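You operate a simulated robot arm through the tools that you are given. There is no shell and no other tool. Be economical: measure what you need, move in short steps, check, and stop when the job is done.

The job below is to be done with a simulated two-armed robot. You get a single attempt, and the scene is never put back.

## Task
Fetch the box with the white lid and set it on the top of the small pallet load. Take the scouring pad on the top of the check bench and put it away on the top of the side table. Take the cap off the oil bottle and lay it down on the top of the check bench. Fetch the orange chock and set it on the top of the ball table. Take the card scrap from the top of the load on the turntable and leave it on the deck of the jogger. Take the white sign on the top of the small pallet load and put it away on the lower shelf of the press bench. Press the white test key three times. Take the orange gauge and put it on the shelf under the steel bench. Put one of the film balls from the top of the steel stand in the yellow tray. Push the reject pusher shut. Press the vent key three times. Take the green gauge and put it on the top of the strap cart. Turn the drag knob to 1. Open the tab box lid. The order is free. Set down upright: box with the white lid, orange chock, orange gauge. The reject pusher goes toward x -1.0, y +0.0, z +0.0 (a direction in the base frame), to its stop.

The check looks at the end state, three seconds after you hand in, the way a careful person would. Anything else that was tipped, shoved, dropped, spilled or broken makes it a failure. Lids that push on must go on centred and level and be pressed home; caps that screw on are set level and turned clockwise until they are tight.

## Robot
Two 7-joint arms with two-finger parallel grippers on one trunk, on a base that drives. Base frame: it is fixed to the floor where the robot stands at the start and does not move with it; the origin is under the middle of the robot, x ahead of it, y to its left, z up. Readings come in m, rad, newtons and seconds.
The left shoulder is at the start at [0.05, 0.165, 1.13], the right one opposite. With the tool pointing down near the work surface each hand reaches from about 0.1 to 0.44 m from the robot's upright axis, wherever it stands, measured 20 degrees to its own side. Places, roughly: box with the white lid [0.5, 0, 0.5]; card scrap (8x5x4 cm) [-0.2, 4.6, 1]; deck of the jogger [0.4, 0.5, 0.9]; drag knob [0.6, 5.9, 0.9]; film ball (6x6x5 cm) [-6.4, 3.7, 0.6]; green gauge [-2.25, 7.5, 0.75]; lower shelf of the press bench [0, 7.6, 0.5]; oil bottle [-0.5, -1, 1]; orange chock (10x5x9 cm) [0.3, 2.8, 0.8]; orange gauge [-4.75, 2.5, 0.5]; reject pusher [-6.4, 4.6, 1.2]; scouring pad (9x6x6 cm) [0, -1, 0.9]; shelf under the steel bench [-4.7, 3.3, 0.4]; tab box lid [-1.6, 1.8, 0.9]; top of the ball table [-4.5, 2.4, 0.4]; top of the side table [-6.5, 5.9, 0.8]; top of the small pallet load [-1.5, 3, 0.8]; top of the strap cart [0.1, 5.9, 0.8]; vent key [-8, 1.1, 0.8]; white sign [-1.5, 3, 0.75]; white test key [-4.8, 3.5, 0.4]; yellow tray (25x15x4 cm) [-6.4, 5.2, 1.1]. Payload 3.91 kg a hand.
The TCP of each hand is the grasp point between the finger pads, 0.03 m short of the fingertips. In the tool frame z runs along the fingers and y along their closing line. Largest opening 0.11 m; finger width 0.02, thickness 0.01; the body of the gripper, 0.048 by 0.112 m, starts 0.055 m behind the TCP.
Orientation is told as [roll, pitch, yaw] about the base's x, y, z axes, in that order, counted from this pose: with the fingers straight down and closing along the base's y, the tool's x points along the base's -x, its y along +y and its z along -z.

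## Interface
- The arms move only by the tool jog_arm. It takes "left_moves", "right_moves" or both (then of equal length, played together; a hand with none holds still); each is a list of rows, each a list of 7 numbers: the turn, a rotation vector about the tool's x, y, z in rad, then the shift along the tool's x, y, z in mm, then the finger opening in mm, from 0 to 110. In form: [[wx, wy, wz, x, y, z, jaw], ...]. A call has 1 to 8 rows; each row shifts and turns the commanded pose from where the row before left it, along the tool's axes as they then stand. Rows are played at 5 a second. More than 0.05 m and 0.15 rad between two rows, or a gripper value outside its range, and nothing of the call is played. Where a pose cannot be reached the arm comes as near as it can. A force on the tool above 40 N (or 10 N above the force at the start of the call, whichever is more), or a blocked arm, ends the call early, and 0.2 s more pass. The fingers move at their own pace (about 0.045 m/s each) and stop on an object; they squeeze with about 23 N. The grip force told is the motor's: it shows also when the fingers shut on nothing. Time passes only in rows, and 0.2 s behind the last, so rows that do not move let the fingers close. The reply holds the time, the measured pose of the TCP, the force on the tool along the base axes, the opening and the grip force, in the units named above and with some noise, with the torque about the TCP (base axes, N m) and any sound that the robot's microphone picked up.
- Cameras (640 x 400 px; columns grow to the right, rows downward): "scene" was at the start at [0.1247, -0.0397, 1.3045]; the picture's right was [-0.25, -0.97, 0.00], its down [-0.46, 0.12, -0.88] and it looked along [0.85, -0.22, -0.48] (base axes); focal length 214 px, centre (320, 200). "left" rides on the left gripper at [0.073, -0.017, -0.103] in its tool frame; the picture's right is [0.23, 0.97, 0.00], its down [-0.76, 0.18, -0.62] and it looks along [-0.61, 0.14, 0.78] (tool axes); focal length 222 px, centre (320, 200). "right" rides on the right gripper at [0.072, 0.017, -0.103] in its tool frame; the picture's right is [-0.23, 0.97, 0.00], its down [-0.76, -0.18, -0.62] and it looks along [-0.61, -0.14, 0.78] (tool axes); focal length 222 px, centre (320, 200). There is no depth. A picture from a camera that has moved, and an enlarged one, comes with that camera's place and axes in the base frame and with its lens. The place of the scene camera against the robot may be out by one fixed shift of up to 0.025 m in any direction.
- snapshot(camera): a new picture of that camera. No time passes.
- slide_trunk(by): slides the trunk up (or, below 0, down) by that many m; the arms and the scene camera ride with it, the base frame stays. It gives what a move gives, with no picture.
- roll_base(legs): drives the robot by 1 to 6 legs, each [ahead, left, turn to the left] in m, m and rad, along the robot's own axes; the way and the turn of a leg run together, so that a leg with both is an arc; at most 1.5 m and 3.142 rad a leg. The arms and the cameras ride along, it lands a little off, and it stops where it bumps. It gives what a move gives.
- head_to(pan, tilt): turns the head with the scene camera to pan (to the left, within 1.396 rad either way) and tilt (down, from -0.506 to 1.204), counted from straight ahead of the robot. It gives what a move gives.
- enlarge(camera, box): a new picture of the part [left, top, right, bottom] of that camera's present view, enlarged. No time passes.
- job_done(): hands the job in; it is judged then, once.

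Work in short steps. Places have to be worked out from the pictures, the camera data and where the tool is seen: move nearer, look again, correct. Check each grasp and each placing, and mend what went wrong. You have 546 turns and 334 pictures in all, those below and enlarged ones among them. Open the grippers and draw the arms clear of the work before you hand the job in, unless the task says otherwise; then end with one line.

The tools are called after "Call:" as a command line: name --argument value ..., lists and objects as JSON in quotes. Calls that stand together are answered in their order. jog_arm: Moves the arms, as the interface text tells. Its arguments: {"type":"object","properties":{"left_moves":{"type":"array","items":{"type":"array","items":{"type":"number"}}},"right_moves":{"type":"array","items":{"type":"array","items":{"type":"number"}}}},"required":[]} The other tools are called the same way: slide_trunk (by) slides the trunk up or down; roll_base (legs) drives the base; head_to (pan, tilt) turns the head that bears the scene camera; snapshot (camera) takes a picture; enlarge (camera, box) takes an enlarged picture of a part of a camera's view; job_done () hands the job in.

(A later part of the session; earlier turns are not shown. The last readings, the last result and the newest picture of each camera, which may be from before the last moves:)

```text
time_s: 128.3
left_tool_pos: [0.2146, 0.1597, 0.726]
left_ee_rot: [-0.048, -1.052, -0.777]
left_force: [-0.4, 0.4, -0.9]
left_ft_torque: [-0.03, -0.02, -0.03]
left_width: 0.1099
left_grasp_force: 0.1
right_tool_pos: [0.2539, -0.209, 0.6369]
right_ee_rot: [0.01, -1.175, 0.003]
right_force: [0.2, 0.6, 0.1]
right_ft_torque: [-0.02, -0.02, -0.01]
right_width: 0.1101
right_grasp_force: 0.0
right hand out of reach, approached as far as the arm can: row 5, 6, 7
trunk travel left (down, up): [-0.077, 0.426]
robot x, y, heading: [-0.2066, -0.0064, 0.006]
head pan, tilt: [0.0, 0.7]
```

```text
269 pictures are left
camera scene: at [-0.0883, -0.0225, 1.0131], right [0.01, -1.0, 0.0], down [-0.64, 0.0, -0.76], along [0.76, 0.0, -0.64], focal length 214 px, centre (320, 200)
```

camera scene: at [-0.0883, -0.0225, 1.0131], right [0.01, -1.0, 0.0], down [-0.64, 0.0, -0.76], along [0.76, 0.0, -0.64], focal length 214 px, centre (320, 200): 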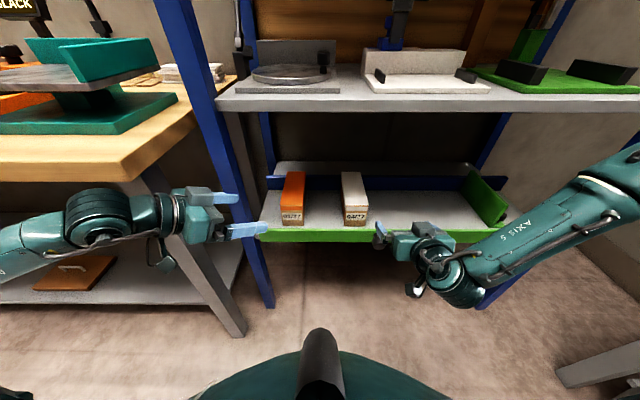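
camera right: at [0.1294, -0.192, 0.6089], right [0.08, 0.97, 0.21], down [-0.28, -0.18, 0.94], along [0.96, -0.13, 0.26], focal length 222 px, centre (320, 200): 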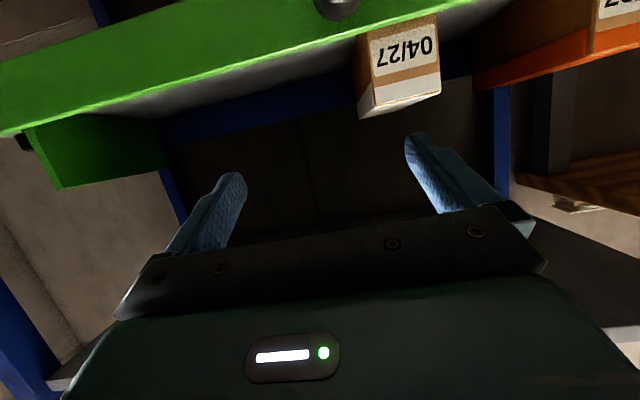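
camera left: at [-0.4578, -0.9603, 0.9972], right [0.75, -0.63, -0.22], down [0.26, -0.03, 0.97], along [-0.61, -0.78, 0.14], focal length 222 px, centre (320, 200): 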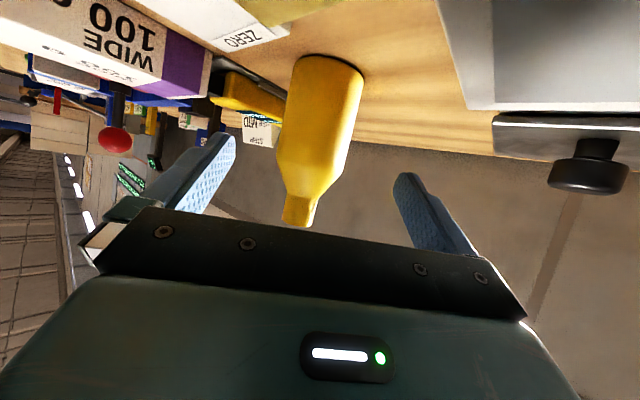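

Hand camera puts the box at y≈-0.118, top ≈0.595. Shift the base left 9 cm, raise trunk 10 cm, and lower the hand to z≈0.57.

Call:
roll_base --legs '[[0, 0.085, 0]]'

Call:
slide_trunk --by 0.1

Call:
jog_arm --right_moves '[[0, 0, 0, 39, 0, 16, 110], [0, 0, 0, 39, 0, 16, 110], [0, 0, 0, 39, 0, 16, 110], [0, 0, 0, 39, 0, 16, 110]]'

Call:
snapshot --camera "right"

```text
time_s: 129.3
left_tool_pos: [0.2129, 0.2153, 0.726]
left_ee_rot: [-0.054, -1.063, -0.784]
left_force: [-1.8, -3.0, -0.1]
left_ft_torque: [0.07, -0.01, 0.06]
left_width: 0.1087
left_grasp_force: 0.0
right_tool_pos: [0.2535, -0.1484, 0.6362]
right_ee_rot: [0.009, -1.176, -0.002]
right_force: [0.8, 1.3, -0.4]
right_ft_torque: [0.0, 0.02, -0.01]
right_width: 0.1099
right_grasp_force: 0.0
trunk travel left (down, up): [-0.077, 0.426]
robot x, y, heading: [-0.211, 0.0561, 0.007]
head pan, tilt: [0.0, 0.7]
stopped in leg 1: the force on the tool passed its limit (the readings are from after the stop); the commanded pose is now the measured one
```

```text
time_s: 130.0
left_tool_pos: [0.21, 0.2145, 0.749]
left_ee_rot: [-0.102, -1.033, -0.744]
left_force: [5.2, -0.7, -9.2]
left_ft_torque: [-0.72, 0.17, -0.42]
left_width: 0.1095
left_grasp_force: 0.1
right_tool_pos: [0.2532, -0.148, 0.6692]
right_ee_rot: [0.009, -1.175, -0.001]
right_force: [0.5, 0.0, 0.5]
right_ft_torque: [-0.01, -0.02, 0.0]
right_width: 0.1099
right_grasp_force: 0.0
trunk travel left (down, up): [-0.11, 0.393]
robot x, y, heading: [-0.211, 0.0556, 0.002]
head pan, tilt: [0.0, 0.7]
stopped: the force on the tool passed its limit (the readings are from after the stop); the commanded pose is now the measured one
```

```text
time_s: 131.0
left_tool_pos: [0.2096, 0.2152, 0.7479]
left_ee_rot: [-0.099, -1.032, -0.745]
left_force: [4.6, -4.9, -16.0]
left_ft_torque: [-1.02, -0.15, -0.31]
left_width: 0.1095
left_grasp_force: 0.0
right_tool_pos: [0.2554, -0.2174, 0.6275]
right_ee_rot: [0.011, -1.174, -0.002]
right_force: [-1.1, 0.6, -0.2]
right_ft_torque: [-0.02, -0.02, -0.04]
right_width: 0.11
right_grasp_force: 0.1
right hand out of reach, approached as far as the arm can: row 1, 2, 3, 4
trunk travel left (down, up): [-0.11, 0.393]
robot x, y, heading: [-0.2146, 0.0571, 0.001]
head pan, tilt: [0.0, 0.7]
```

```text
268 pictures are left
camera right: at [0.1315, -0.2006, 0.5998], right [0.08, 0.97, 0.21], down [-0.28, -0.18, 0.94], along [0.96, -0.13, 0.26], focal length 222 px, centre (320, 200)
```

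right: 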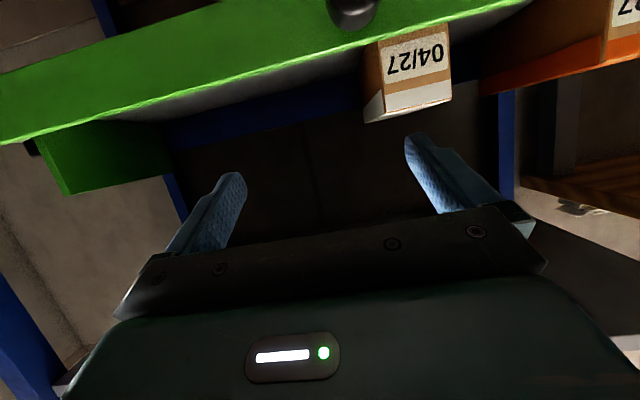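

The left hand is caught under the jogger table's edge. Lower it and draw it away toward the robot's middle.

Call:
jog_arm --left_moves '[[0, 0, 0, 17, 0, 10, 110], [0, 0, 0, 17, 0, 10, 110]]'

Call:
roll_base --legs '[[0, -0.1, 0]]'

Call:
snapshot --camera "scene"

```text
time_s: 131.6
left_tool_pos: [0.2067, 0.2154, 0.7105]
left_ee_rot: [-0.089, -1.037, -0.752]
left_force: [0.0, 0.0, -0.6]
left_ft_torque: [-0.03, 0.04, 0.01]
left_width: 0.1102
left_grasp_force: 0.1
right_tool_pos: [0.2544, -0.218, 0.6274]
right_ee_rot: [0.011, -1.177, 0.001]
right_force: [-0.4, 0.6, 0.4]
right_ft_torque: [-0.01, 0.0, -0.01]
right_width: 0.11
right_grasp_force: 0.1
trunk travel left (down, up): [-0.11, 0.393]
robot x, y, heading: [-0.2104, 0.0559, 0.007]
head pan, tilt: [0.0, 0.7]
```

```text
time_s: 132.7
left_tool_pos: [0.2075, 0.1186, 0.7106]
left_ee_rot: [-0.096, -1.036, -0.748]
left_force: [0.3, 0.2, 0.9]
left_ft_torque: [0.06, -0.01, -0.01]
left_width: 0.1099
left_grasp_force: 0.1
right_tool_pos: [0.2561, -0.3156, 0.6277]
right_ee_rot: [0.01, -1.177, -0.001]
right_force: [-0.1, -0.3, -0.4]
right_ft_torque: [0.0, -0.02, 0.03]
right_width: 0.11
right_grasp_force: 0.1
trunk travel left (down, up): [-0.11, 0.393]
robot x, y, heading: [-0.2093, -0.0418, 0.006]
head pan, tilt: [0.0, 0.7]
```

```text
267 pictures are left
camera scene: at [-0.0883, -0.0597, 1.0461], right [0.01, -1.0, 0.0], down [-0.64, 0.0, -0.76], along [0.76, 0.0, -0.64], focal length 214 px, centre (320, 200)
```

scene: 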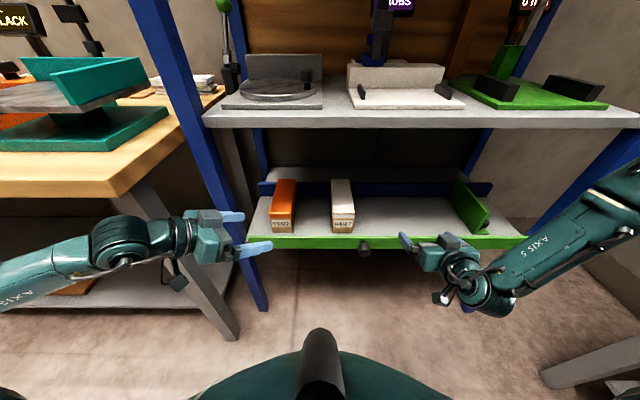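

All intact. I'll return the left hand to a tucked, downward-pointing pose near the middle so it won't hit the jogger table.

Call:
jog_arm --left_moves '[[-0.129, 0, -0.076, 0, 0, 0, 110], [-0.129, 0, -0.076, 0, 0, 0, 110], [-0.129, 0, -0.076, 0, 0, 0, 110], [-0.129, 0, -0.076, 0, 0, 0, 110], [-0.129, 0, -0.076, 0, 0, 0, 110], [0, 0.15, 0, 0, 0, 0, 110], [0, 0.15, 0, 0, 0, 0, 110], [0, 0.15, 0, 0, 0, 0, 110]]'

Call:
jog_arm --left_moves '[[0, 0.15, 0, 0, 0, 0, 110], [0, 0.15, 0, 0, 0, 0, 110], [0, 0.15, 0, 0, 0, 0, 110], [0, 0.14, 0, 0, 0, 0, 110], [0, 0, 0, 0, -30, -40, 110], [0, 0, 0, 0, -30, -40, 110], [0, 0, 0, 0, -30, -40, 110], [0, 0, 0, 0, -30, -40, 110]]'

```text
time_s: 134.5
left_tool_pos: [0.2113, 0.1234, 0.7189]
left_ee_rot: [-0.051, -0.552, -0.159]
left_force: [0.6, -0.1, -0.3]
left_ft_torque: [-0.02, 0.01, -0.05]
left_width: 0.1101
left_grasp_force: 0.0
left hand out of reach, approached as far as the arm can: row 4, 5
right_tool_pos: [0.2541, -0.315, 0.6266]
right_ee_rot: [0.01, -1.176, -0.002]
right_force: [-0.5, -0.4, -0.2]
right_ft_torque: [-0.01, 0.0, -0.01]
right_width: 0.1101
right_grasp_force: 0.0
trunk travel left (down, up): [-0.11, 0.393]
robot x, y, heading: [-0.2113, -0.0446, 0.006]
head pan, tilt: [0.0, 0.7]
```

```text
time_s: 136.3
left_tool_pos: [0.1973, 0.0121, 0.8854]
left_ee_rot: [-0.043, 0.034, -0.187]
left_force: [-0.5, -0.4, -0.4]
left_ft_torque: [0.01, 0.02, -0.01]
left_width: 0.1099
left_grasp_force: 0.1
right_tool_pos: [0.2559, -0.3145, 0.6282]
right_ee_rot: [0.011, -1.177, 0.0]
right_force: [0.2, -0.3, 0.6]
right_ft_torque: [-0.01, 0.02, 0.0]
right_width: 0.1101
right_grasp_force: 0.0
trunk travel left (down, up): [-0.11, 0.393]
robot x, y, heading: [-0.2076, -0.0417, 0.009]
head pan, tilt: [0.0, 0.7]
```

Raise and retract the left hand a little more, then look.

Call:
jog_arm --left_moves '[[0, 0, 0, 15, 0, -40, 60], [0, 0, 0, 20, -10, -40, 60], [0, 0, 0, 25, -10, -40, 60], [0, 0, 0, 40, 0, -20, 60]]'

Call:
snapshot --camera "scene"

```text
time_s: 137.3
left_tool_pos: [0.1002, 0.0159, 1.0291]
left_ee_rot: [-0.044, 0.036, -0.186]
left_force: [-0.2, 0.0, 0.4]
left_ft_torque: [0.0, 0.04, -0.02]
left_width: 0.06
left_grasp_force: 0.0
right_tool_pos: [0.2552, -0.3148, 0.6281]
right_ee_rot: [0.011, -1.175, -0.002]
right_force: [0.8, -0.4, -1.5]
right_ft_torque: [0.02, 0.04, -0.03]
right_width: 0.1102
right_grasp_force: 0.0
trunk travel left (down, up): [-0.11, 0.393]
robot x, y, heading: [-0.2105, -0.0444, 0.007]
head pan, tilt: [0.0, 0.7]
```

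```text
266 pictures are left
camera scene: at [-0.0884, -0.0598, 1.0461], right [0.01, -1.0, 0.0], down [-0.64, 0.0, -0.77], along [0.77, 0.0, -0.64], focal length 214 px, centre (320, 200)
```

scene: 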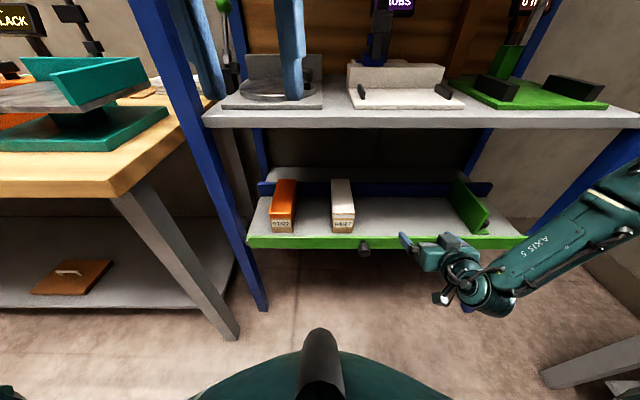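

Left is tucked. Extend the right hand forward to a standoff in front of the white box.

Call:
jog_arm --right_moves '[[0, 0, 0, 0, 10, 35, 110], [0, 0, 0, 0, 20, 35, 110], [0, 0, 0, 9, 42, 9, 110], [0, 0, 0, 9, 42, 9, 110], [0, 0, 0, 9, 42, 9, 110], [0, 0, 0, 0, 41, 0, 110]]'

Call:
snapshot --camera "right"

```text
time_s: 138.7
left_tool_pos: [0.1009, 0.0142, 1.0289]
left_ee_rot: [-0.043, 0.036, -0.188]
left_force: [-0.5, 0.2, -0.9]
left_ft_torque: [0.02, 0.04, 0.01]
left_width: 0.0599
left_grasp_force: 0.0
right_tool_pos: [0.3081, -0.2144, 0.7014]
right_ee_rot: [0.013, -1.175, 0.002]
right_force: [-0.3, 0.2, 0.2]
right_ft_torque: [0.04, 0.01, 0.03]
right_width: 0.1099
right_grasp_force: 0.0
right hand out of reach, approached as far as the arm can: row 1, 2, 3, 4, 5, 6
trunk travel left (down, up): [-0.11, 0.393]
robot x, y, heading: [-0.2141, -0.042, 0.01]
head pan, tilt: [0.0, 0.7]
```

```text
265 pictures are left
camera right: at [0.1835, -0.1977, 0.6739], right [0.08, 0.97, 0.21], down [-0.28, -0.18, 0.94], along [0.96, -0.13, 0.26], focal length 222 px, centre (320, 200)
```

right: 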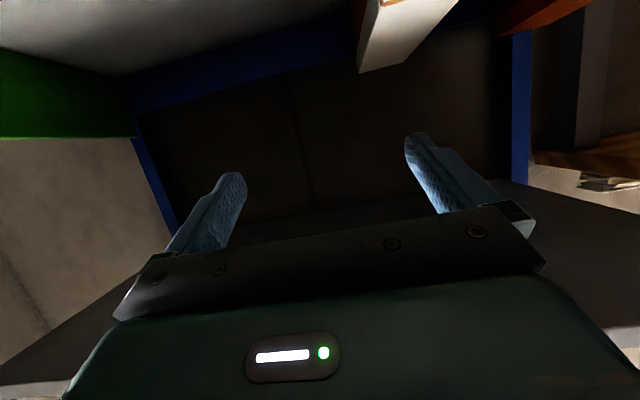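

Steep wrist bend seems the limit. Lower the trunk 9 cm, relax the pitch to about −0.9, and try again.

Call:
slide_trunk --by -0.09

Call:
jog_arm --right_moves '[[0, 0.14, 0, 0, 0, 0, 110], [0, 0.135, 0, 0, 0, 0, 110], [0, 0, 0, 0, 32, 5, 110], [0, 0, 0, 0, 32, 5, 110], [0, 0, 0, 0, 32, 5, 110]]'

Call:
snapshot --camera "right"

```text
time_s: 139.9
left_tool_pos: [0.1011, 0.0149, 0.9388]
left_ee_rot: [-0.044, 0.035, -0.188]
left_force: [-0.3, 0.0, 0.0]
left_ft_torque: [-0.02, -0.02, 0.0]
left_width: 0.0602
left_grasp_force: 0.1
right_tool_pos: [0.3085, -0.2145, 0.6107]
right_ee_rot: [0.013, -1.175, 0.0]
right_force: [-0.8, -0.2, 0.2]
right_ft_torque: [0.03, -0.02, 0.03]
right_width: 0.1099
right_grasp_force: 0.1
trunk travel left (down, up): [-0.02, 0.483]
robot x, y, heading: [-0.2109, -0.0443, 0.003]
head pan, tilt: [0.0, 0.7]
```

```text
time_s: 141.2
left_tool_pos: [0.1005, 0.0137, 0.938]
left_ee_rot: [-0.044, 0.035, -0.187]
left_force: [-1.0, -0.5, 0.0]
left_ft_torque: [0.01, -0.03, 0.0]
left_width: 0.06
left_grasp_force: 0.1
right_tool_pos: [0.3037, -0.1709, 0.6309]
right_ee_rot: [0.009, -0.898, 0.003]
right_force: [0.1, 0.4, 0.7]
right_ft_torque: [0.0, 0.0, 0.05]
right_width: 0.1099
right_grasp_force: 0.1
right hand out of reach, approached as far as the arm can: row 3, 4, 5
trunk travel left (down, up): [-0.02, 0.483]
robot x, y, heading: [-0.2102, -0.0436, 0.007]
head pan, tilt: [0.0, 0.7]
```

```text
264 pictures are left
camera right: at [0.1779, -0.1546, 0.638], right [0.13, 0.97, 0.18], down [-0.01, -0.18, 0.98], along [0.99, -0.13, -0.01], focal length 222 px, centre (320, 200)
```

right: 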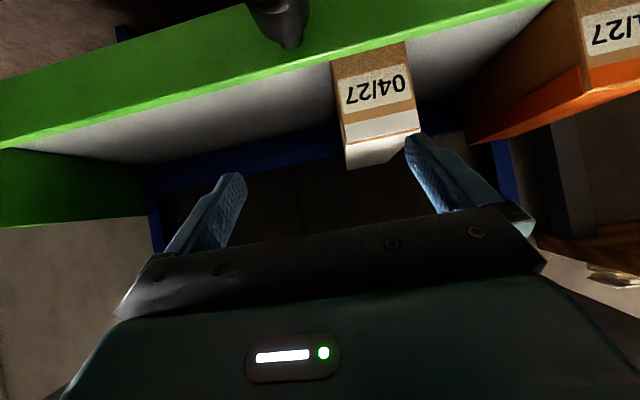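

Box: y≈-0.113, z 0.504–0.586, front x≈0.40. Shift base left 4.5 cm, lower the hand to ~0.565, check.

Call:
roll_base --legs '[[0, 0.045, 0]]'

Call:
jog_arm --right_moves '[[0, 0, 0, 26, 4, 20, 110], [0, 0, 0, 26, 4, 20, 110]]'

Call:
snapshot --camera "right"

```text
time_s: 142.1
left_tool_pos: [0.1011, 0.0591, 0.9377]
left_ee_rot: [-0.043, 0.035, -0.185]
left_force: [0.1, 0.1, 0.7]
left_ft_torque: [0.0, 0.04, 0.01]
left_width: 0.0599
left_grasp_force: 0.0
right_tool_pos: [0.3041, -0.1258, 0.6312]
right_ee_rot: [0.009, -0.9, 0.006]
right_force: [-1.0, 0.0, -0.1]
right_ft_torque: [0.07, 0.04, 0.01]
right_width: 0.1098
right_grasp_force: 0.1
trunk travel left (down, up): [-0.02, 0.483]
robot x, y, heading: [-0.2073, 0.0003, 0.003]
head pan, tilt: [0.0, 0.7]
```

```text
time_s: 142.7
left_tool_pos: [0.1008, 0.0589, 0.939]
left_ee_rot: [-0.043, 0.035, -0.184]
left_force: [-0.3, 0.0, 0.1]
left_ft_torque: [-0.03, -0.03, 0.01]
left_width: 0.0601
left_grasp_force: 0.0
right_tool_pos: [0.2956, -0.1509, 0.5901]
right_ee_rot: [0.01, -0.899, 0.006]
right_force: [-0.5, 0.1, 0.2]
right_ft_torque: [0.01, -0.01, 0.02]
right_width: 0.11
right_grasp_force: 0.0
right hand out of reach, approached as far as the arm can: row 1, 2
trunk travel left (down, up): [-0.02, 0.483]
robot x, y, heading: [-0.2072, 0.0038, 0.006]
head pan, tilt: [0.0, 0.7]
```

```text
263 pictures are left
camera right: at [0.1692, -0.1356, 0.5972], right [0.13, 0.97, 0.18], down [-0.01, -0.18, 0.98], along [0.99, -0.13, -0.01], focal length 222 px, centre (320, 200)
```

right: 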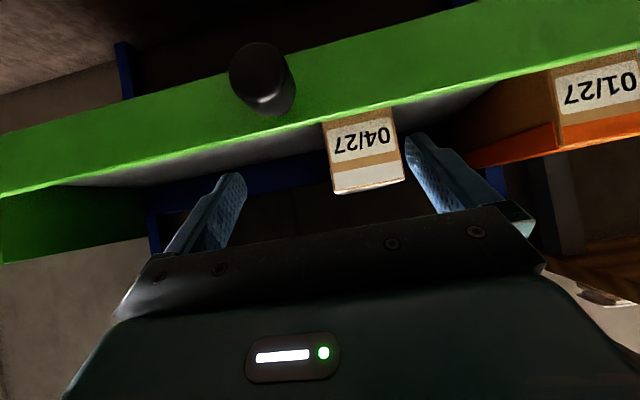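

Seems I'm on the near limit; extend the arm further forward first, then lower and go inward.

Call:
jog_arm --right_moves '[[0, 0, 0, -25, 0, 31, 110], [0, 0, 0, 0, 20, 20, 110], [0, 0, 0, 12, 15, 20, 110]]'

```text
time_s: 143.4
left_tool_pos: [0.0995, 0.0579, 0.9383]
left_ee_rot: [-0.045, 0.035, -0.186]
left_force: [0.5, -0.5, -0.3]
left_ft_torque: [-0.01, -0.01, 0.0]
left_width: 0.0601
left_grasp_force: 0.0
right_tool_pos: [0.3368, -0.1612, 0.5938]
right_ee_rot: [0.009, -0.899, 0.009]
right_force: [0.3, -0.3, 1.0]
right_ft_torque: [-0.01, -0.02, 0.01]
right_width: 0.1101
right_grasp_force: 0.1
right hand out of reach, approached as far as the arm can: row 1, 2, 3
trunk travel left (down, up): [-0.02, 0.483]
robot x, y, heading: [-0.2083, 0.0039, 0.007]
head pan, tilt: [0.0, 0.7]
```

Inward reach for the forward-pointing hand stops ~0.16 right of centre, so the base must go ~5 cm left. Check the left elbow's clearance first.

Call:
head_to --pan 1.0 --tilt 0.8

Call:
snapshot --camera "scene"

```text
time_s: 144.7
left_tool_pos: [0.1006, 0.0591, 0.9379]
left_ee_rot: [-0.043, 0.033, -0.187]
left_force: [-0.3, -0.1, 0.7]
left_ft_torque: [-0.01, 0.0, 0.03]
left_width: 0.0598
left_grasp_force: 0.0
right_tool_pos: [0.3356, -0.1613, 0.5934]
right_ee_rot: [0.01, -0.899, 0.006]
right_force: [-0.4, 0.5, 0.0]
right_ft_torque: [-0.02, -0.02, -0.03]
right_width: 0.1102
right_grasp_force: 0.1
trunk travel left (down, up): [-0.02, 0.483]
robot x, y, heading: [-0.2123, 0.0039, 0.003]
head pan, tilt: [1.0, 0.799]
```

```text
262 pictures are left
camera scene: at [-0.1302, 0.0523, 0.9478], right [0.84, -0.54, 0.0], down [-0.38, -0.61, -0.7], along [0.37, 0.59, -0.72], focal length 214 px, centre (320, 200)
```

scene: 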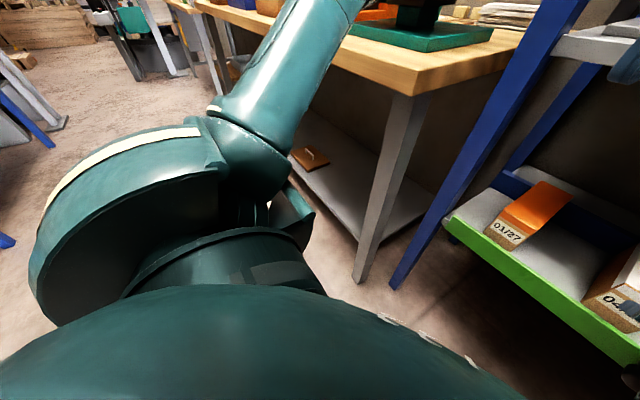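

Elbow rises above the table height; room is OK. Shift left 5 cm, recentre view.

Call:
roll_base --legs '[[0, 0.05, 0]]'

Call:
jog_arm --right_moves '[[0, 0, 0, 16, 0, 12, 110], [0, 0, 0, 10, 0, 8, 110]]'

Call:
snapshot --camera "right"

```text
time_s: 145.6
left_tool_pos: [0.0996, 0.1081, 0.9376]
left_ee_rot: [-0.043, 0.036, -0.187]
left_force: [-0.4, -0.2, -0.1]
left_ft_torque: [-0.02, 0.0, -0.02]
left_width: 0.0597
left_grasp_force: 0.0
right_tool_pos: [0.3354, -0.1102, 0.5947]
right_ee_rot: [0.009, -0.9, 0.003]
right_force: [0.5, -0.5, 0.7]
right_ft_torque: [-0.02, 0.0, 0.01]
right_width: 0.1102
right_grasp_force: 0.1
trunk travel left (down, up): [-0.02, 0.483]
robot x, y, heading: [-0.2114, 0.0501, 0.005]
head pan, tilt: [1.0, 0.799]
```

```text
time_s: 146.2
left_tool_pos: [0.1008, 0.1088, 0.9392]
left_ee_rot: [-0.043, 0.036, -0.186]
left_force: [-0.2, 0.0, 0.7]
left_ft_torque: [0.02, 0.03, 0.01]
left_width: 0.0601
left_grasp_force: 0.0
right_tool_pos: [0.3293, -0.125, 0.5755]
right_ee_rot: [0.01, -0.898, 0.005]
right_force: [0.7, 0.9, 0.3]
right_ft_torque: [-0.01, -0.02, 0.0]
right_width: 0.1099
right_grasp_force: 0.0
right hand out of reach, approached as far as the arm can: row 1, 2
trunk travel left (down, up): [-0.02, 0.483]
robot x, y, heading: [-0.2108, 0.0528, 0.006]
head pan, tilt: [1.0, 0.799]
```

```text
261 pictures are left
camera right: at [0.2026, -0.11, 0.5821], right [0.13, 0.97, 0.18], down [-0.01, -0.18, 0.98], along [0.99, -0.13, -0.01], focal length 222 px, centre (320, 200)
```

right: 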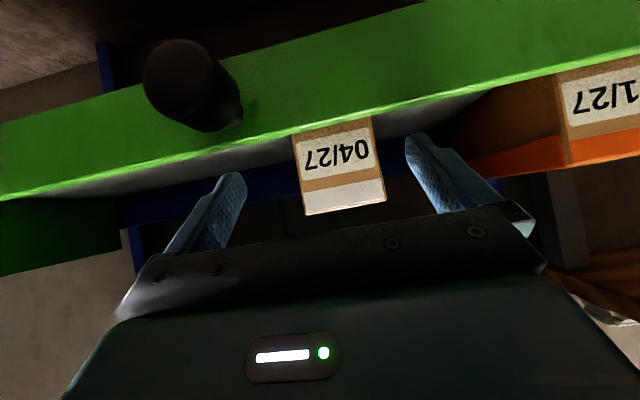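

Well aligned. Drive forward 12.5 cm so the fingers straddle the box front half.

Call:
roll_base --legs '[[0.125, 0.005, 0]]'

Call:
snapshot --camera "right"

```text
time_s: 147.5
left_tool_pos: [0.2234, 0.1155, 0.938]
left_ee_rot: [-0.043, 0.034, -0.185]
left_force: [1.2, 0.9, -0.4]
left_ft_torque: [-0.01, 0.01, 0.01]
left_width: 0.0599
left_grasp_force: 0.1
right_tool_pos: [0.4548, -0.1191, 0.575]
right_ee_rot: [0.011, -0.898, 0.007]
right_force: [0.5, -0.4, 0.8]
right_ft_torque: [0.0, 0.08, -0.01]
right_width: 0.1099
right_grasp_force: 0.2
trunk travel left (down, up): [-0.02, 0.483]
robot x, y, heading: [-0.0865, 0.0592, 0.001]
head pan, tilt: [1.0, 0.799]
```

```text
260 pictures are left
camera right: at [0.3276, -0.1034, 0.5821], right [0.13, 0.97, 0.18], down [-0.01, -0.18, 0.98], along [0.99, -0.13, -0.01], focal length 222 px, centre (320, 200)
```

right: 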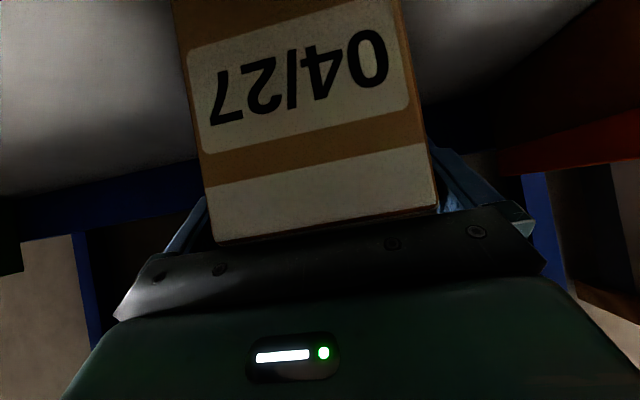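

Fingers are alongside the box. Close and lift 3 cm.

Call:
jog_arm --right_moves '[[0, 0, 0, 0, 0, 0, 50], [0, 0, 0, 0, 0, 0, 50], [0, 0, 0, 0, 0, 0, 50], [0, 0, 0, 0, 0, 0, 50]]'

Call:
jog_arm --right_moves '[[0, 0, 0, -12, 0, -9, 50], [0, 0, 0, -12, 0, -9, 50], [0, 0, 0, -8, 0, -6, 50]]'

Call:
snapshot --camera "right"

```text
time_s: 148.5
left_tool_pos: [0.2249, 0.1154, 0.9391]
left_ee_rot: [-0.045, 0.035, -0.186]
left_force: [-0.1, 0.5, -0.3]
left_ft_torque: [0.0, -0.01, 0.03]
left_width: 0.0598
left_grasp_force: 0.0
right_tool_pos: [0.4542, -0.1183, 0.5744]
right_ee_rot: [0.013, -0.9, 0.008]
right_force: [-1.2, 1.0, 1.1]
right_ft_torque: [0.03, 0.12, 0.04]
right_width: 0.068
right_grasp_force: 23.1
trunk travel left (down, up): [-0.02, 0.483]
robot x, y, heading: [-0.0859, 0.059, 0.007]
head pan, tilt: [1.0, 0.799]
```

```text
time_s: 149.3
left_tool_pos: [0.2249, 0.1158, 0.9393]
left_ee_rot: [-0.044, 0.035, -0.186]
left_force: [-0.1, -0.6, 0.7]
left_ft_torque: [0.02, -0.03, 0.02]
left_width: 0.06
left_grasp_force: 0.1
right_tool_pos: [0.455, -0.1193, 0.6137]
right_ee_rot: [0.01, -0.896, 0.008]
right_force: [-1.6, -0.4, -2.0]
right_ft_torque: [0.0, 0.14, -0.08]
right_width: 0.068
right_grasp_force: 23.5
trunk travel left (down, up): [-0.02, 0.483]
robot x, y, heading: [-0.0889, 0.058, 0.007]
head pan, tilt: [1.0, 0.799]
```

```text
259 pictures are left
camera right: at [0.3277, -0.1038, 0.6218], right [0.13, 0.97, 0.18], down [-0.01, -0.18, 0.98], along [0.99, -0.12, -0.01], focal length 222 px, centre (320, 200)
```

right: 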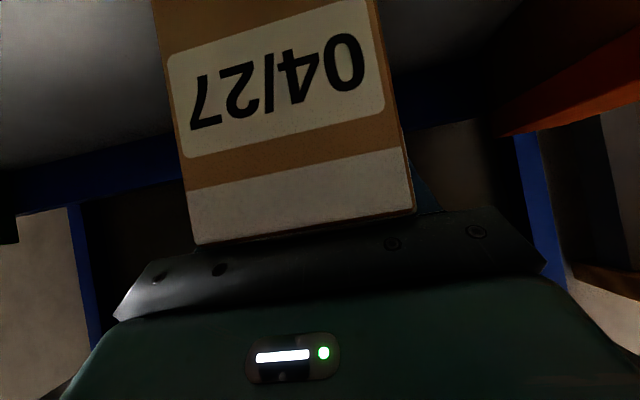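

Box lifted (≈2 N). Back straight out and raise the trunk.

Call:
roll_base --legs '[[-0.45, 0, 0]]'

Call:
slide_trunk --by 0.35

Call:
head_to --pan 1.0 --tilt 0.4

Call:
snapshot --camera "scene"

```text
time_s: 152.0
left_tool_pos: [-0.224, 0.111, 0.9384]
left_ee_rot: [-0.043, 0.035, -0.195]
left_force: [-0.3, -0.2, 0.5]
left_ft_torque: [-0.01, -0.05, 0.0]
left_width: 0.0602
left_grasp_force: 0.0
right_tool_pos: [0.0037, -0.1245, 0.6138]
right_ee_rot: [0.013, -0.895, -0.004]
right_force: [0.1, -0.5, -3.0]
right_ft_torque: [-0.02, 0.07, 0.04]
right_width: 0.0681
right_grasp_force: 22.6
trunk travel left (down, up): [-0.02, 0.483]
robot x, y, heading: [-0.5377, 0.0526, 0.004]
head pan, tilt: [1.0, 0.799]
```

```text
time_s: 155.4
left_tool_pos: [-0.2223, 0.1111, 1.288]
left_ee_rot: [-0.043, 0.034, -0.195]
left_force: [0.6, -0.2, -0.2]
left_ft_torque: [-0.01, -0.03, -0.01]
left_width: 0.0599
left_grasp_force: 0.2
right_tool_pos: [0.0041, -0.1257, 0.964]
right_ee_rot: [0.01, -0.897, 0.001]
right_force: [0.6, -0.8, -2.2]
right_ft_torque: [-0.01, 0.1, -0.01]
right_width: 0.0678
right_grasp_force: 22.9
trunk travel left (down, up): [-0.37, 0.133]
robot x, y, heading: [-0.5329, 0.0558, -0.008]
head pan, tilt: [1.0, 0.799]
```

```text
time_s: 156.3
left_tool_pos: [-0.2239, 0.1119, 1.288]
left_ee_rot: [-0.044, 0.035, -0.192]
left_force: [0.0, -0.8, -0.2]
left_ft_torque: [0.02, 0.01, 0.02]
left_width: 0.0597
left_grasp_force: 0.1
right_tool_pos: [0.0047, -0.1255, 0.9631]
right_ee_rot: [0.011, -0.897, 0.0]
right_force: [-0.8, 0.8, -2.9]
right_ft_torque: [0.0, 0.1, -0.01]
right_width: 0.0679
right_grasp_force: 23.7
trunk travel left (down, up): [-0.37, 0.133]
robot x, y, heading: [-0.5338, 0.0529, -0.004]
head pan, tilt: [1.0, 0.4]
```

```text
258 pictures are left
camera scene: at [-0.4477, 0.1159, 1.3328], right [0.84, -0.54, 0.0], down [-0.21, -0.33, -0.92], along [0.5, 0.77, -0.39], focal length 214 px, centre (320, 200)
```

scene: 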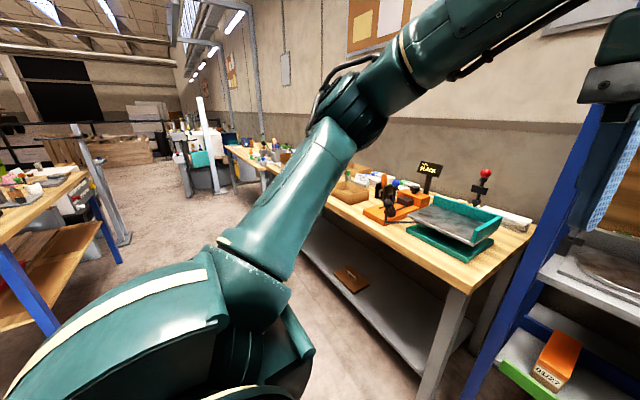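

Back a bit more, turn to face +y, and view the aisle.

Call:
roll_base --legs '[[-0.3, 0, 0], [0, 0, 1.57]]'

Call:
head_to --pan 0.3 --tilt 0.3

Call:
snapshot --camera "scene"

```text
time_s: 162.2
left_tool_pos: [-0.8878, 0.3665, 1.2888]
left_ee_rot: [-0.042, 0.036, 1.387]
left_force: [-0.5, 0.3, -0.4]
left_ft_torque: [0.0, 0.01, 0.05]
left_width: 0.0598
left_grasp_force: 0.1
right_tool_pos: [-0.6534, 0.5959, 0.9634]
right_ee_rot: [0.01, -0.897, 1.58]
right_force: [-0.7, 0.8, -2.1]
right_ft_torque: [-0.05, -0.01, 0.01]
right_width: 0.0676
right_grasp_force: 22.9
trunk travel left (down, up): [-0.37, 0.133]
robot x, y, heading: [-0.8296, 0.0536, 1.579]
head pan, tilt: [1.0, 0.4]
```

```text
time_s: 163.3
left_tool_pos: [-0.8885, 0.3665, 1.2893]
left_ee_rot: [-0.044, 0.035, 1.386]
left_force: [-0.3, 0.3, 0.5]
left_ft_torque: [0.03, 0.0, 0.03]
left_width: 0.0599
left_grasp_force: 0.0
right_tool_pos: [-0.6549, 0.5961, 0.9636]
right_ee_rot: [0.009, -0.896, 1.579]
right_force: [-0.1, 0.5, -2.2]
right_ft_torque: [-0.09, 0.01, 0.02]
right_width: 0.068
right_grasp_force: 23.0
trunk travel left (down, up): [-0.37, 0.133]
robot x, y, heading: [-0.8284, 0.057, 1.577]
head pan, tilt: [0.3, 0.3]
```

```text
257 pictures are left
camera scene: at [-0.8505, 0.1576, 1.3421], right [0.95, 0.3, 0.0], down [0.09, -0.28, -0.96], along [-0.29, 0.91, -0.3], focal length 214 px, centre (320, 200)
```

scene: 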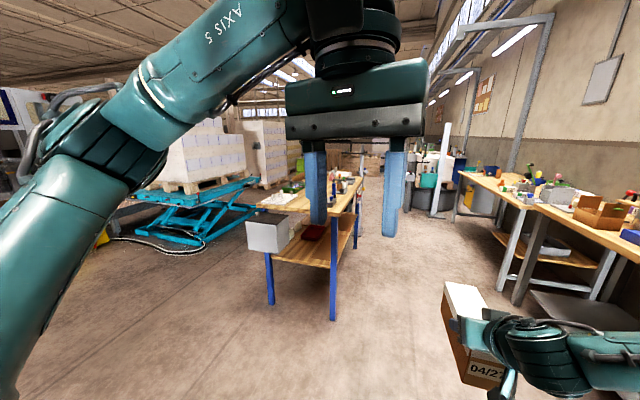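

Left hand blocks the view; move it outward and drive up the aisle.

Call:
jog_arm --left_moves '[[0, 0, 0, 0, 48, 0, 60], [0, 0, 0, 0, 48, 0, 60], [0, 0, 0, 0, 48, 0, 60], [0, 0, 0, 0, 48, 0, 60], [0, 0, 0, 0, 48, 0, 60], [0, 0, 0, 0, 48, 0, 60]]'

Call:
roll_base --legs '[[1.0, 0, 0]]'

Call:
snapshot --camera "scene"

```text
time_s: 164.7
left_tool_pos: [-1.1723, 0.4177, 1.2775]
left_ee_rot: [-0.046, 0.037, 1.387]
left_force: [0.6, 0.2, 0.3]
left_ft_torque: [0.01, 0.01, 0.04]
left_width: 0.0602
left_grasp_force: 0.0
right_tool_pos: [-0.6538, 0.5972, 0.963]
right_ee_rot: [0.01, -0.898, 1.581]
right_force: [-0.3, 1.3, -2.3]
right_ft_torque: [-0.14, -0.01, -0.01]
right_width: 0.0676
right_grasp_force: 22.9
trunk travel left (down, up): [-0.37, 0.133]
robot x, y, heading: [-0.8299, 0.0561, 1.583]
head pan, tilt: [0.3, 0.3]
```

```text
time_s: 169.8
left_tool_pos: [-1.1948, 1.4128, 1.2799]
left_ee_rot: [-0.043, 0.035, 1.404]
left_force: [-0.6, 0.8, 0.2]
left_ft_torque: [0.04, -0.03, -0.02]
left_width: 0.06
left_grasp_force: 0.0
right_tool_pos: [-0.6804, 1.6002, 0.9638]
right_ee_rot: [0.01, -0.899, 1.598]
right_force: [0.8, 0.0, -2.2]
right_ft_torque: [-0.06, -0.02, 0.02]
right_width: 0.0679
right_grasp_force: 23.3
trunk travel left (down, up): [-0.37, 0.133]
robot x, y, heading: [-0.8479, 1.0581, 1.596]
head pan, tilt: [0.3, 0.3]
```

```text
256 pictures are left
camera scene: at [-0.8701, 1.1577, 1.3421], right [0.95, 0.32, 0.0], down [0.09, -0.28, -0.96], along [-0.31, 0.9, -0.3], focal length 214 px, centre (320, 200)
```

scene: 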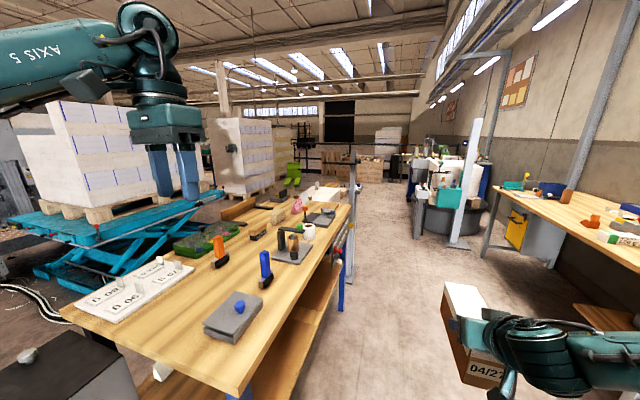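

Call:
enlarge --camera "scene" --box '[180, 140, 420, 300]'

```text
2.50 times, centred on (300, 220) of scene
camera zoom: at [-0.8701, 1.1577, 1.3421], right [0.95, 0.32, 0.0], down [0.09, -0.28, -0.96], along [-0.31, 0.9, -0.3], focal length 536 px, centre (370, 150)
```

zoom: 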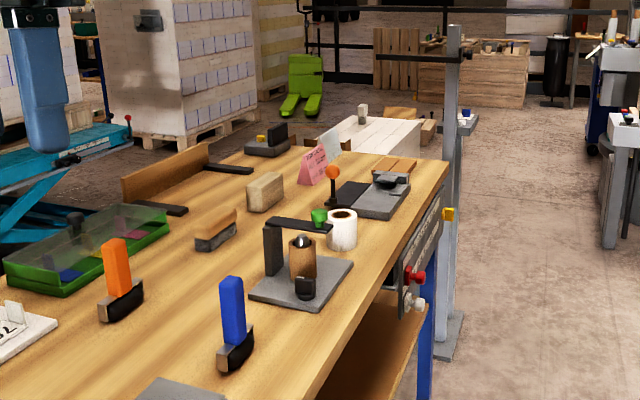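

The tab box is the green tray with a clear lid on this bench; the small pallet load is the white stack beyond. Drive on to face it.

Call:
roll_base --legs '[[1.5, 0, 0], [0.35, 0, 0], [0, 0, 1.55]]'

Call:
head_to --pan 0.0 --tilt 0.6

Call:
snapshot --camera "scene"

```text
time_s: 172.9
left_tool_pos: [-1.1962, 1.7491, 1.2787]
left_ee_rot: [-0.045, 0.036, 1.416]
left_force: [-0.2, -0.3, 0.9]
left_ft_torque: [0.02, -0.01, -0.02]
left_width: 0.0598
left_grasp_force: 0.1
right_tool_pos: [-0.6849, 1.9407, 0.9621]
right_ee_rot: [0.01, -0.892, 1.606]
right_force: [-0.4, -0.3, -1.9]
right_ft_torque: [-0.1, -0.04, -0.02]
right_width: 0.0677
right_grasp_force: 22.6
trunk travel left (down, up): [-0.37, 0.133]
robot x, y, heading: [-0.8427, 1.3964, 1.609]
head pan, tilt: [0.3, 0.3]
stopped in leg 1: the robot was blocked; the commanded pose is now the measured one
```

```text
time_s: 173.8
left_tool_pos: [-1.1964, 1.7493, 1.2791]
left_ee_rot: [-0.043, 0.035, 1.415]
left_force: [1.0, 0.2, 0.8]
left_ft_torque: [-0.04, -0.01, 0.0]
left_width: 0.0602
left_grasp_force: 0.1
right_tool_pos: [-0.6839, 1.9416, 0.9629]
right_ee_rot: [0.011, -0.896, 1.609]
right_force: [0.2, 1.0, -1.9]
right_ft_torque: [-0.09, 0.01, -0.01]
right_width: 0.0681
right_grasp_force: 22.8
trunk travel left (down, up): [-0.37, 0.133]
robot x, y, heading: [-0.8464, 1.3983, 1.609]
head pan, tilt: [0.0, 0.6]
```

```text
254 pictures are left
camera scene: at [-0.8422, 1.4975, 1.3147], right [1.0, 0.04, 0.0], down [0.02, -0.56, -0.83], along [-0.03, 0.82, -0.56], focal length 214 px, centre (320, 200)
```

scene: 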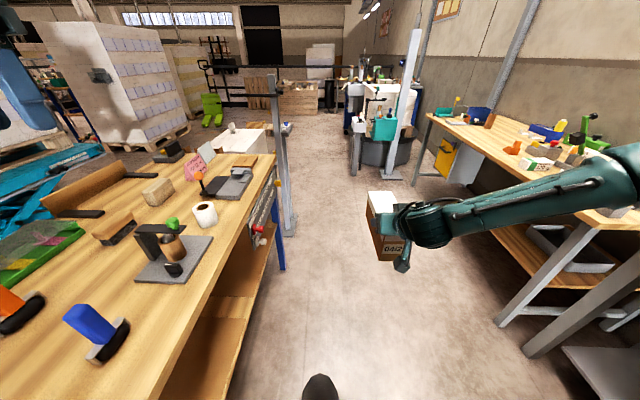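

Base grazed the bench on the left. Strafe right 0.22 m, then continue.

Call:
roll_base --legs '[[0, -0.22, -0.03]]'

Call:
roll_base --legs '[[1.45, 0, 0]]'

Call:
snapshot --camera "scene"

```text
time_s: 175.4
left_tool_pos: [-0.9641, 1.765, 1.2784]
left_ee_rot: [-0.045, 0.035, 1.385]
left_force: [0.2, 0.4, 1.2]
left_ft_torque: [0.03, 0.01, 0.03]
left_width: 0.0597
left_grasp_force: 0.0
right_tool_pos: [-0.4468, 1.9402, 0.9636]
right_ee_rot: [0.013, -0.896, 1.577]
right_force: [0.0, 0.1, -1.5]
right_ft_torque: [-0.05, -0.01, -0.01]
right_width: 0.0678
right_grasp_force: 22.6
trunk travel left (down, up): [-0.37, 0.133]
robot x, y, heading: [-0.6266, 1.4004, 1.58]
head pan, tilt: [0.0, 0.6]
```

```text
time_s: 182.6
left_tool_pos: [-0.9566, 3.2155, 1.279]
left_ee_rot: [-0.044, 0.035, 1.367]
left_force: [-0.4, 0.2, 0.0]
left_ft_torque: [0.0, -0.02, 0.03]
left_width: 0.0602
left_grasp_force: 0.0
right_tool_pos: [-0.4367, 3.3846, 0.9639]
right_ee_rot: [0.011, -0.896, 1.561]
right_force: [-0.9, 0.5, -3.3]
right_ft_torque: [-0.1, 0.01, 0.0]
right_width: 0.0679
right_grasp_force: 23.1
trunk travel left (down, up): [-0.37, 0.133]
robot x, y, heading: [-0.6269, 2.8494, 1.564]
head pan, tilt: [0.0, 0.6]
```

```text
253 pictures are left
camera scene: at [-0.6133, 2.9494, 1.3146], right [1.0, -0.01, 0.0], down [-0.01, -0.57, -0.82], along [0.01, 0.82, -0.57], focal length 214 px, centre (320, 200)
```

scene: 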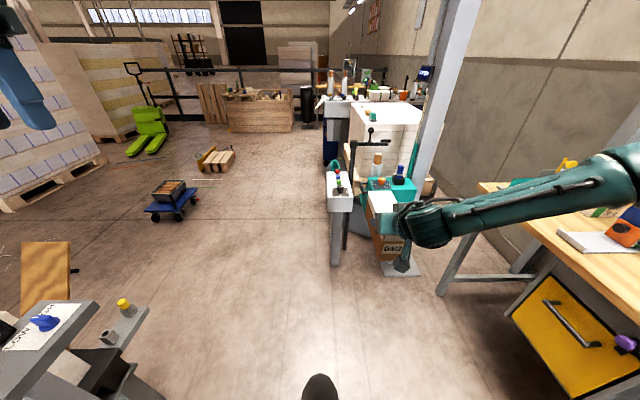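

Call:
head_to --pan 1.3 --tilt 0.5

Call:
snapshot --camera "scene"

```text
time_s: 184.1
left_tool_pos: [-0.9565, 3.216, 1.2788]
left_ee_rot: [-0.042, 0.034, 1.369]
left_force: [0.0, -0.5, -0.2]
left_ft_torque: [-0.01, 0.03, 0.0]
left_width: 0.0601
left_grasp_force: 0.1
right_tool_pos: [-0.4354, 3.3846, 0.9637]
right_ee_rot: [0.012, -0.897, 1.56]
right_force: [0.1, 0.4, -2.6]
right_ft_torque: [-0.05, -0.06, 0.02]
right_width: 0.0678
right_grasp_force: 23.3
trunk travel left (down, up): [-0.37, 0.133]
robot x, y, heading: [-0.6234, 2.8472, 1.562]
head pan, tilt: [1.3, 0.499]
```

```text
252 pictures are left
camera scene: at [-0.7016, 2.8862, 1.3238], right [0.28, 0.96, 0.0], down [0.46, -0.13, -0.88], along [-0.84, 0.24, -0.48], focal length 214 px, centre (320, 200)
```

scene: 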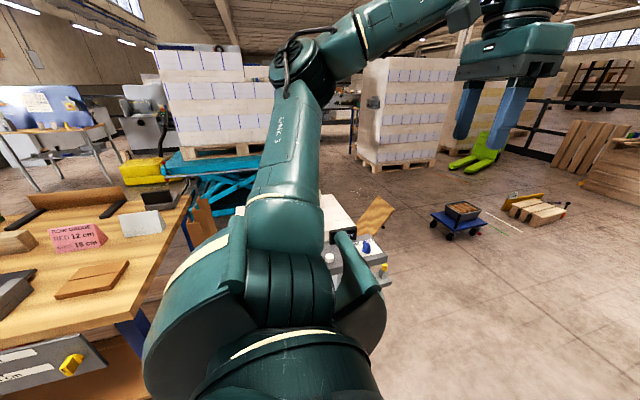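

Raise the trunk and turn to face −x with a small step right first.

Call:
slide_trunk --by 0.12

Call:
roll_base --legs '[[-0.15, -0.12, 0], [0, 0, 1.57]]'

Call:
head_to --pan 0 --tilt 0.6

Call:
snapshot --camera "scene"

```text
time_s: 185.6
left_tool_pos: [-0.9565, 3.2175, 1.3982]
left_ee_rot: [-0.047, 0.034, 1.369]
left_force: [0.8, -0.4, -0.4]
left_ft_torque: [0.0, 0.01, -0.01]
left_width: 0.0599
left_grasp_force: 0.1
right_tool_pos: [-0.4356, 3.3846, 1.0826]
right_ee_rot: [0.01, -0.895, 1.559]
right_force: [-0.3, 0.4, -1.6]
right_ft_torque: [-0.1, 0.0, -0.02]
right_width: 0.0681
right_grasp_force: 23.0
trunk travel left (down, up): [-0.49, 0.013]
robot x, y, heading: [-0.6244, 2.8468, 1.556]
head pan, tilt: [1.3, 0.499]
```

```text
time_s: 191.0
left_tool_pos: [-0.8753, 2.3654, 1.3996]
left_ee_rot: [-0.046, 0.035, 2.925]
left_force: [-0.6, 0.0, 0.0]
left_ft_torque: [-0.02, -0.04, -0.01]
left_width: 0.0599
left_grasp_force: 0.0
right_tool_pos: [-1.037, 2.8891, 1.0847]
right_ee_rot: [0.01, -0.896, 3.117]
right_force: [-0.1, 0.0, -1.9]
right_ft_torque: [-0.01, -0.08, 0.01]
right_width: 0.0678
right_grasp_force: 22.5
trunk travel left (down, up): [-0.49, 0.013]
robot x, y, heading: [-0.5045, 2.695, 3.117]
head pan, tilt: [1.3, 0.499]
```

```text
time_s: 192.4
left_tool_pos: [-0.8763, 2.3674, 1.3996]
left_ee_rot: [-0.045, 0.035, 2.926]
left_force: [-0.3, -0.4, -0.1]
left_ft_torque: [0.0, -0.03, -0.01]
left_width: 0.0602
left_grasp_force: 0.0
right_tool_pos: [-1.0373, 2.8884, 1.0832]
right_ee_rot: [0.01, -0.897, 3.117]
right_force: [0.1, 0.4, -2.2]
right_ft_torque: [0.02, -0.06, 0.04]
right_width: 0.0679
right_grasp_force: 23.3
trunk travel left (down, up): [-0.49, 0.013]
robot x, y, heading: [-0.502, 2.6952, 3.117]
head pan, tilt: [0.0, 0.6]
```

```text
251 pictures are left
camera scene: at [-0.6136, 2.6814, 1.4347], right [0.02, 1.0, 0.0], down [0.56, -0.01, -0.82], along [-0.82, 0.02, -0.57], focal length 214 px, centre (320, 200)
```

scene: 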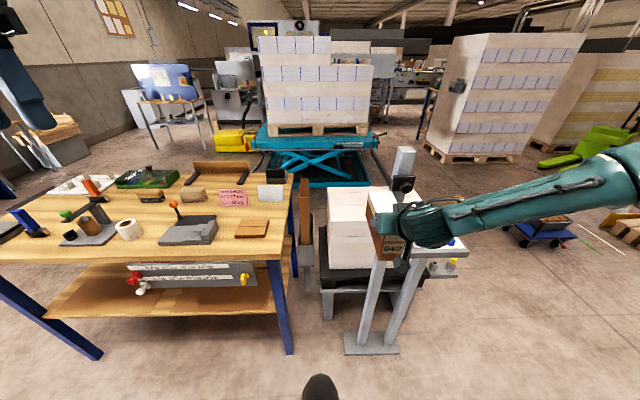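

Call:
enlarge --camera "scene" --box '[280, 130, 480, 360]'

```text
1.74 times, centred on (380, 245) of scene
camera zoom: at [-0.6136, 2.6814, 1.4347], right [0.02, 1.0, 0.0], down [0.56, -0.01, -0.82], along [-0.82, 0.02, -0.57], focal length 373 px, centre (216, 122)
```

zoom: 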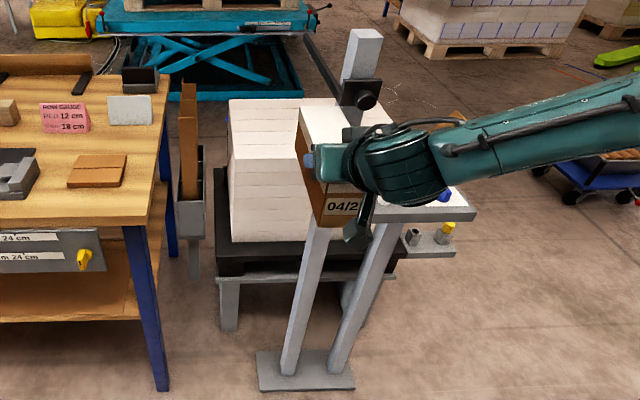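

Strafe right (and back a little) to see the load past the held box.

Call:
roll_base --legs '[[-0.1, -0.3, 0]]'

Call:
enlarge --camera "scene" --box '[160, 120, 420, 320]'

```text
time_s: 194.5
left_tool_pos: [-0.7671, 2.6594, 1.3983]
left_ee_rot: [-0.044, 0.035, 2.925]
left_force: [0.0, 0.3, 0.8]
left_ft_torque: [-0.01, 0.01, 0.0]
left_width: 0.0599
left_grasp_force: 0.1
right_tool_pos: [-0.9276, 3.181, 1.0838]
right_ee_rot: [0.01, -0.894, 3.117]
right_force: [-0.2, -0.7, -3.3]
right_ft_torque: [-0.01, -0.08, 0.02]
right_width: 0.0678
right_grasp_force: 22.9
trunk travel left (down, up): [-0.49, 0.013]
robot x, y, heading: [-0.3946, 2.9899, 3.117]
head pan, tilt: [0.0, 0.6]
```

```text
2.00 times, centred on (290, 220) of scene
camera zoom: at [-0.5051, 2.9742, 1.4347], right [0.02, 1.0, 0.0], down [0.56, -0.01, -0.83], along [-0.82, 0.02, -0.57], focal length 429 px, centre (380, 160)
```

zoom: 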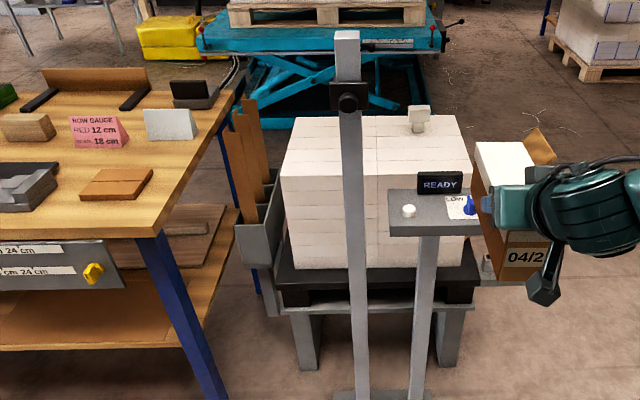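

The load top is about x −1.67…−1.37, y 2.74…3.2, z≈0.79, with the sign near (−1.6,3.12); posts block the front. I'll come from the +y side: turn to face −y, back up, then sidestep.

Call:
roll_base --legs '[[0.0, 0, 1.596], [-0.65, -0.35, 0], [-0.35, -0.1, 0], [0, -0.6, 0]]'

Call:
snapshot --camera "scene"

```text
time_s: 207.4
left_tool_pos: [-1.1248, 3.6244, 1.399]
left_ee_rot: [-0.046, 0.035, -1.772]
left_force: [-0.8, 0.3, 0.1]
left_ft_torque: [0.02, 0.0, 0.0]
left_width: 0.0601
left_grasp_force: 0.1
right_tool_pos: [-1.6447, 3.456, 1.0832]
right_ee_rot: [0.011, -0.896, -1.581]
right_force: [0.2, 0.4, -3.1]
right_ft_torque: [0.09, -0.02, 0.02]
right_width: 0.0677
right_grasp_force: 23.0
trunk travel left (down, up): [-0.49, 0.013]
robot x, y, heading: [-1.46, 3.9901, -1.582]
head pan, tilt: [0.0, 0.6]
```

```text
248 pictures are left
camera scene: at [-1.4533, 3.8569, 1.4347], right [-1.0, 0.01, 0.0], down [0.01, 0.57, -0.82], along [-0.01, -0.82, -0.57], focal length 214 px, centre (320, 200)
```

scene: 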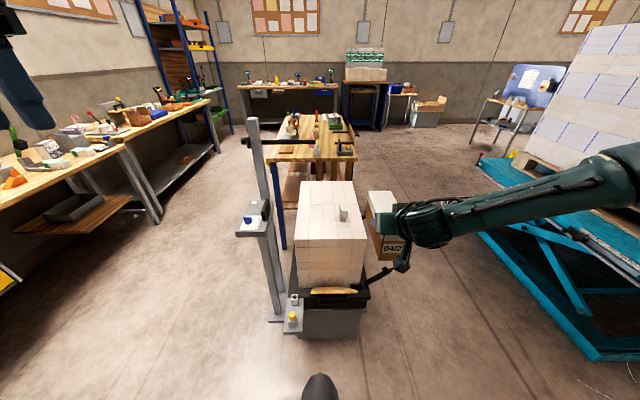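

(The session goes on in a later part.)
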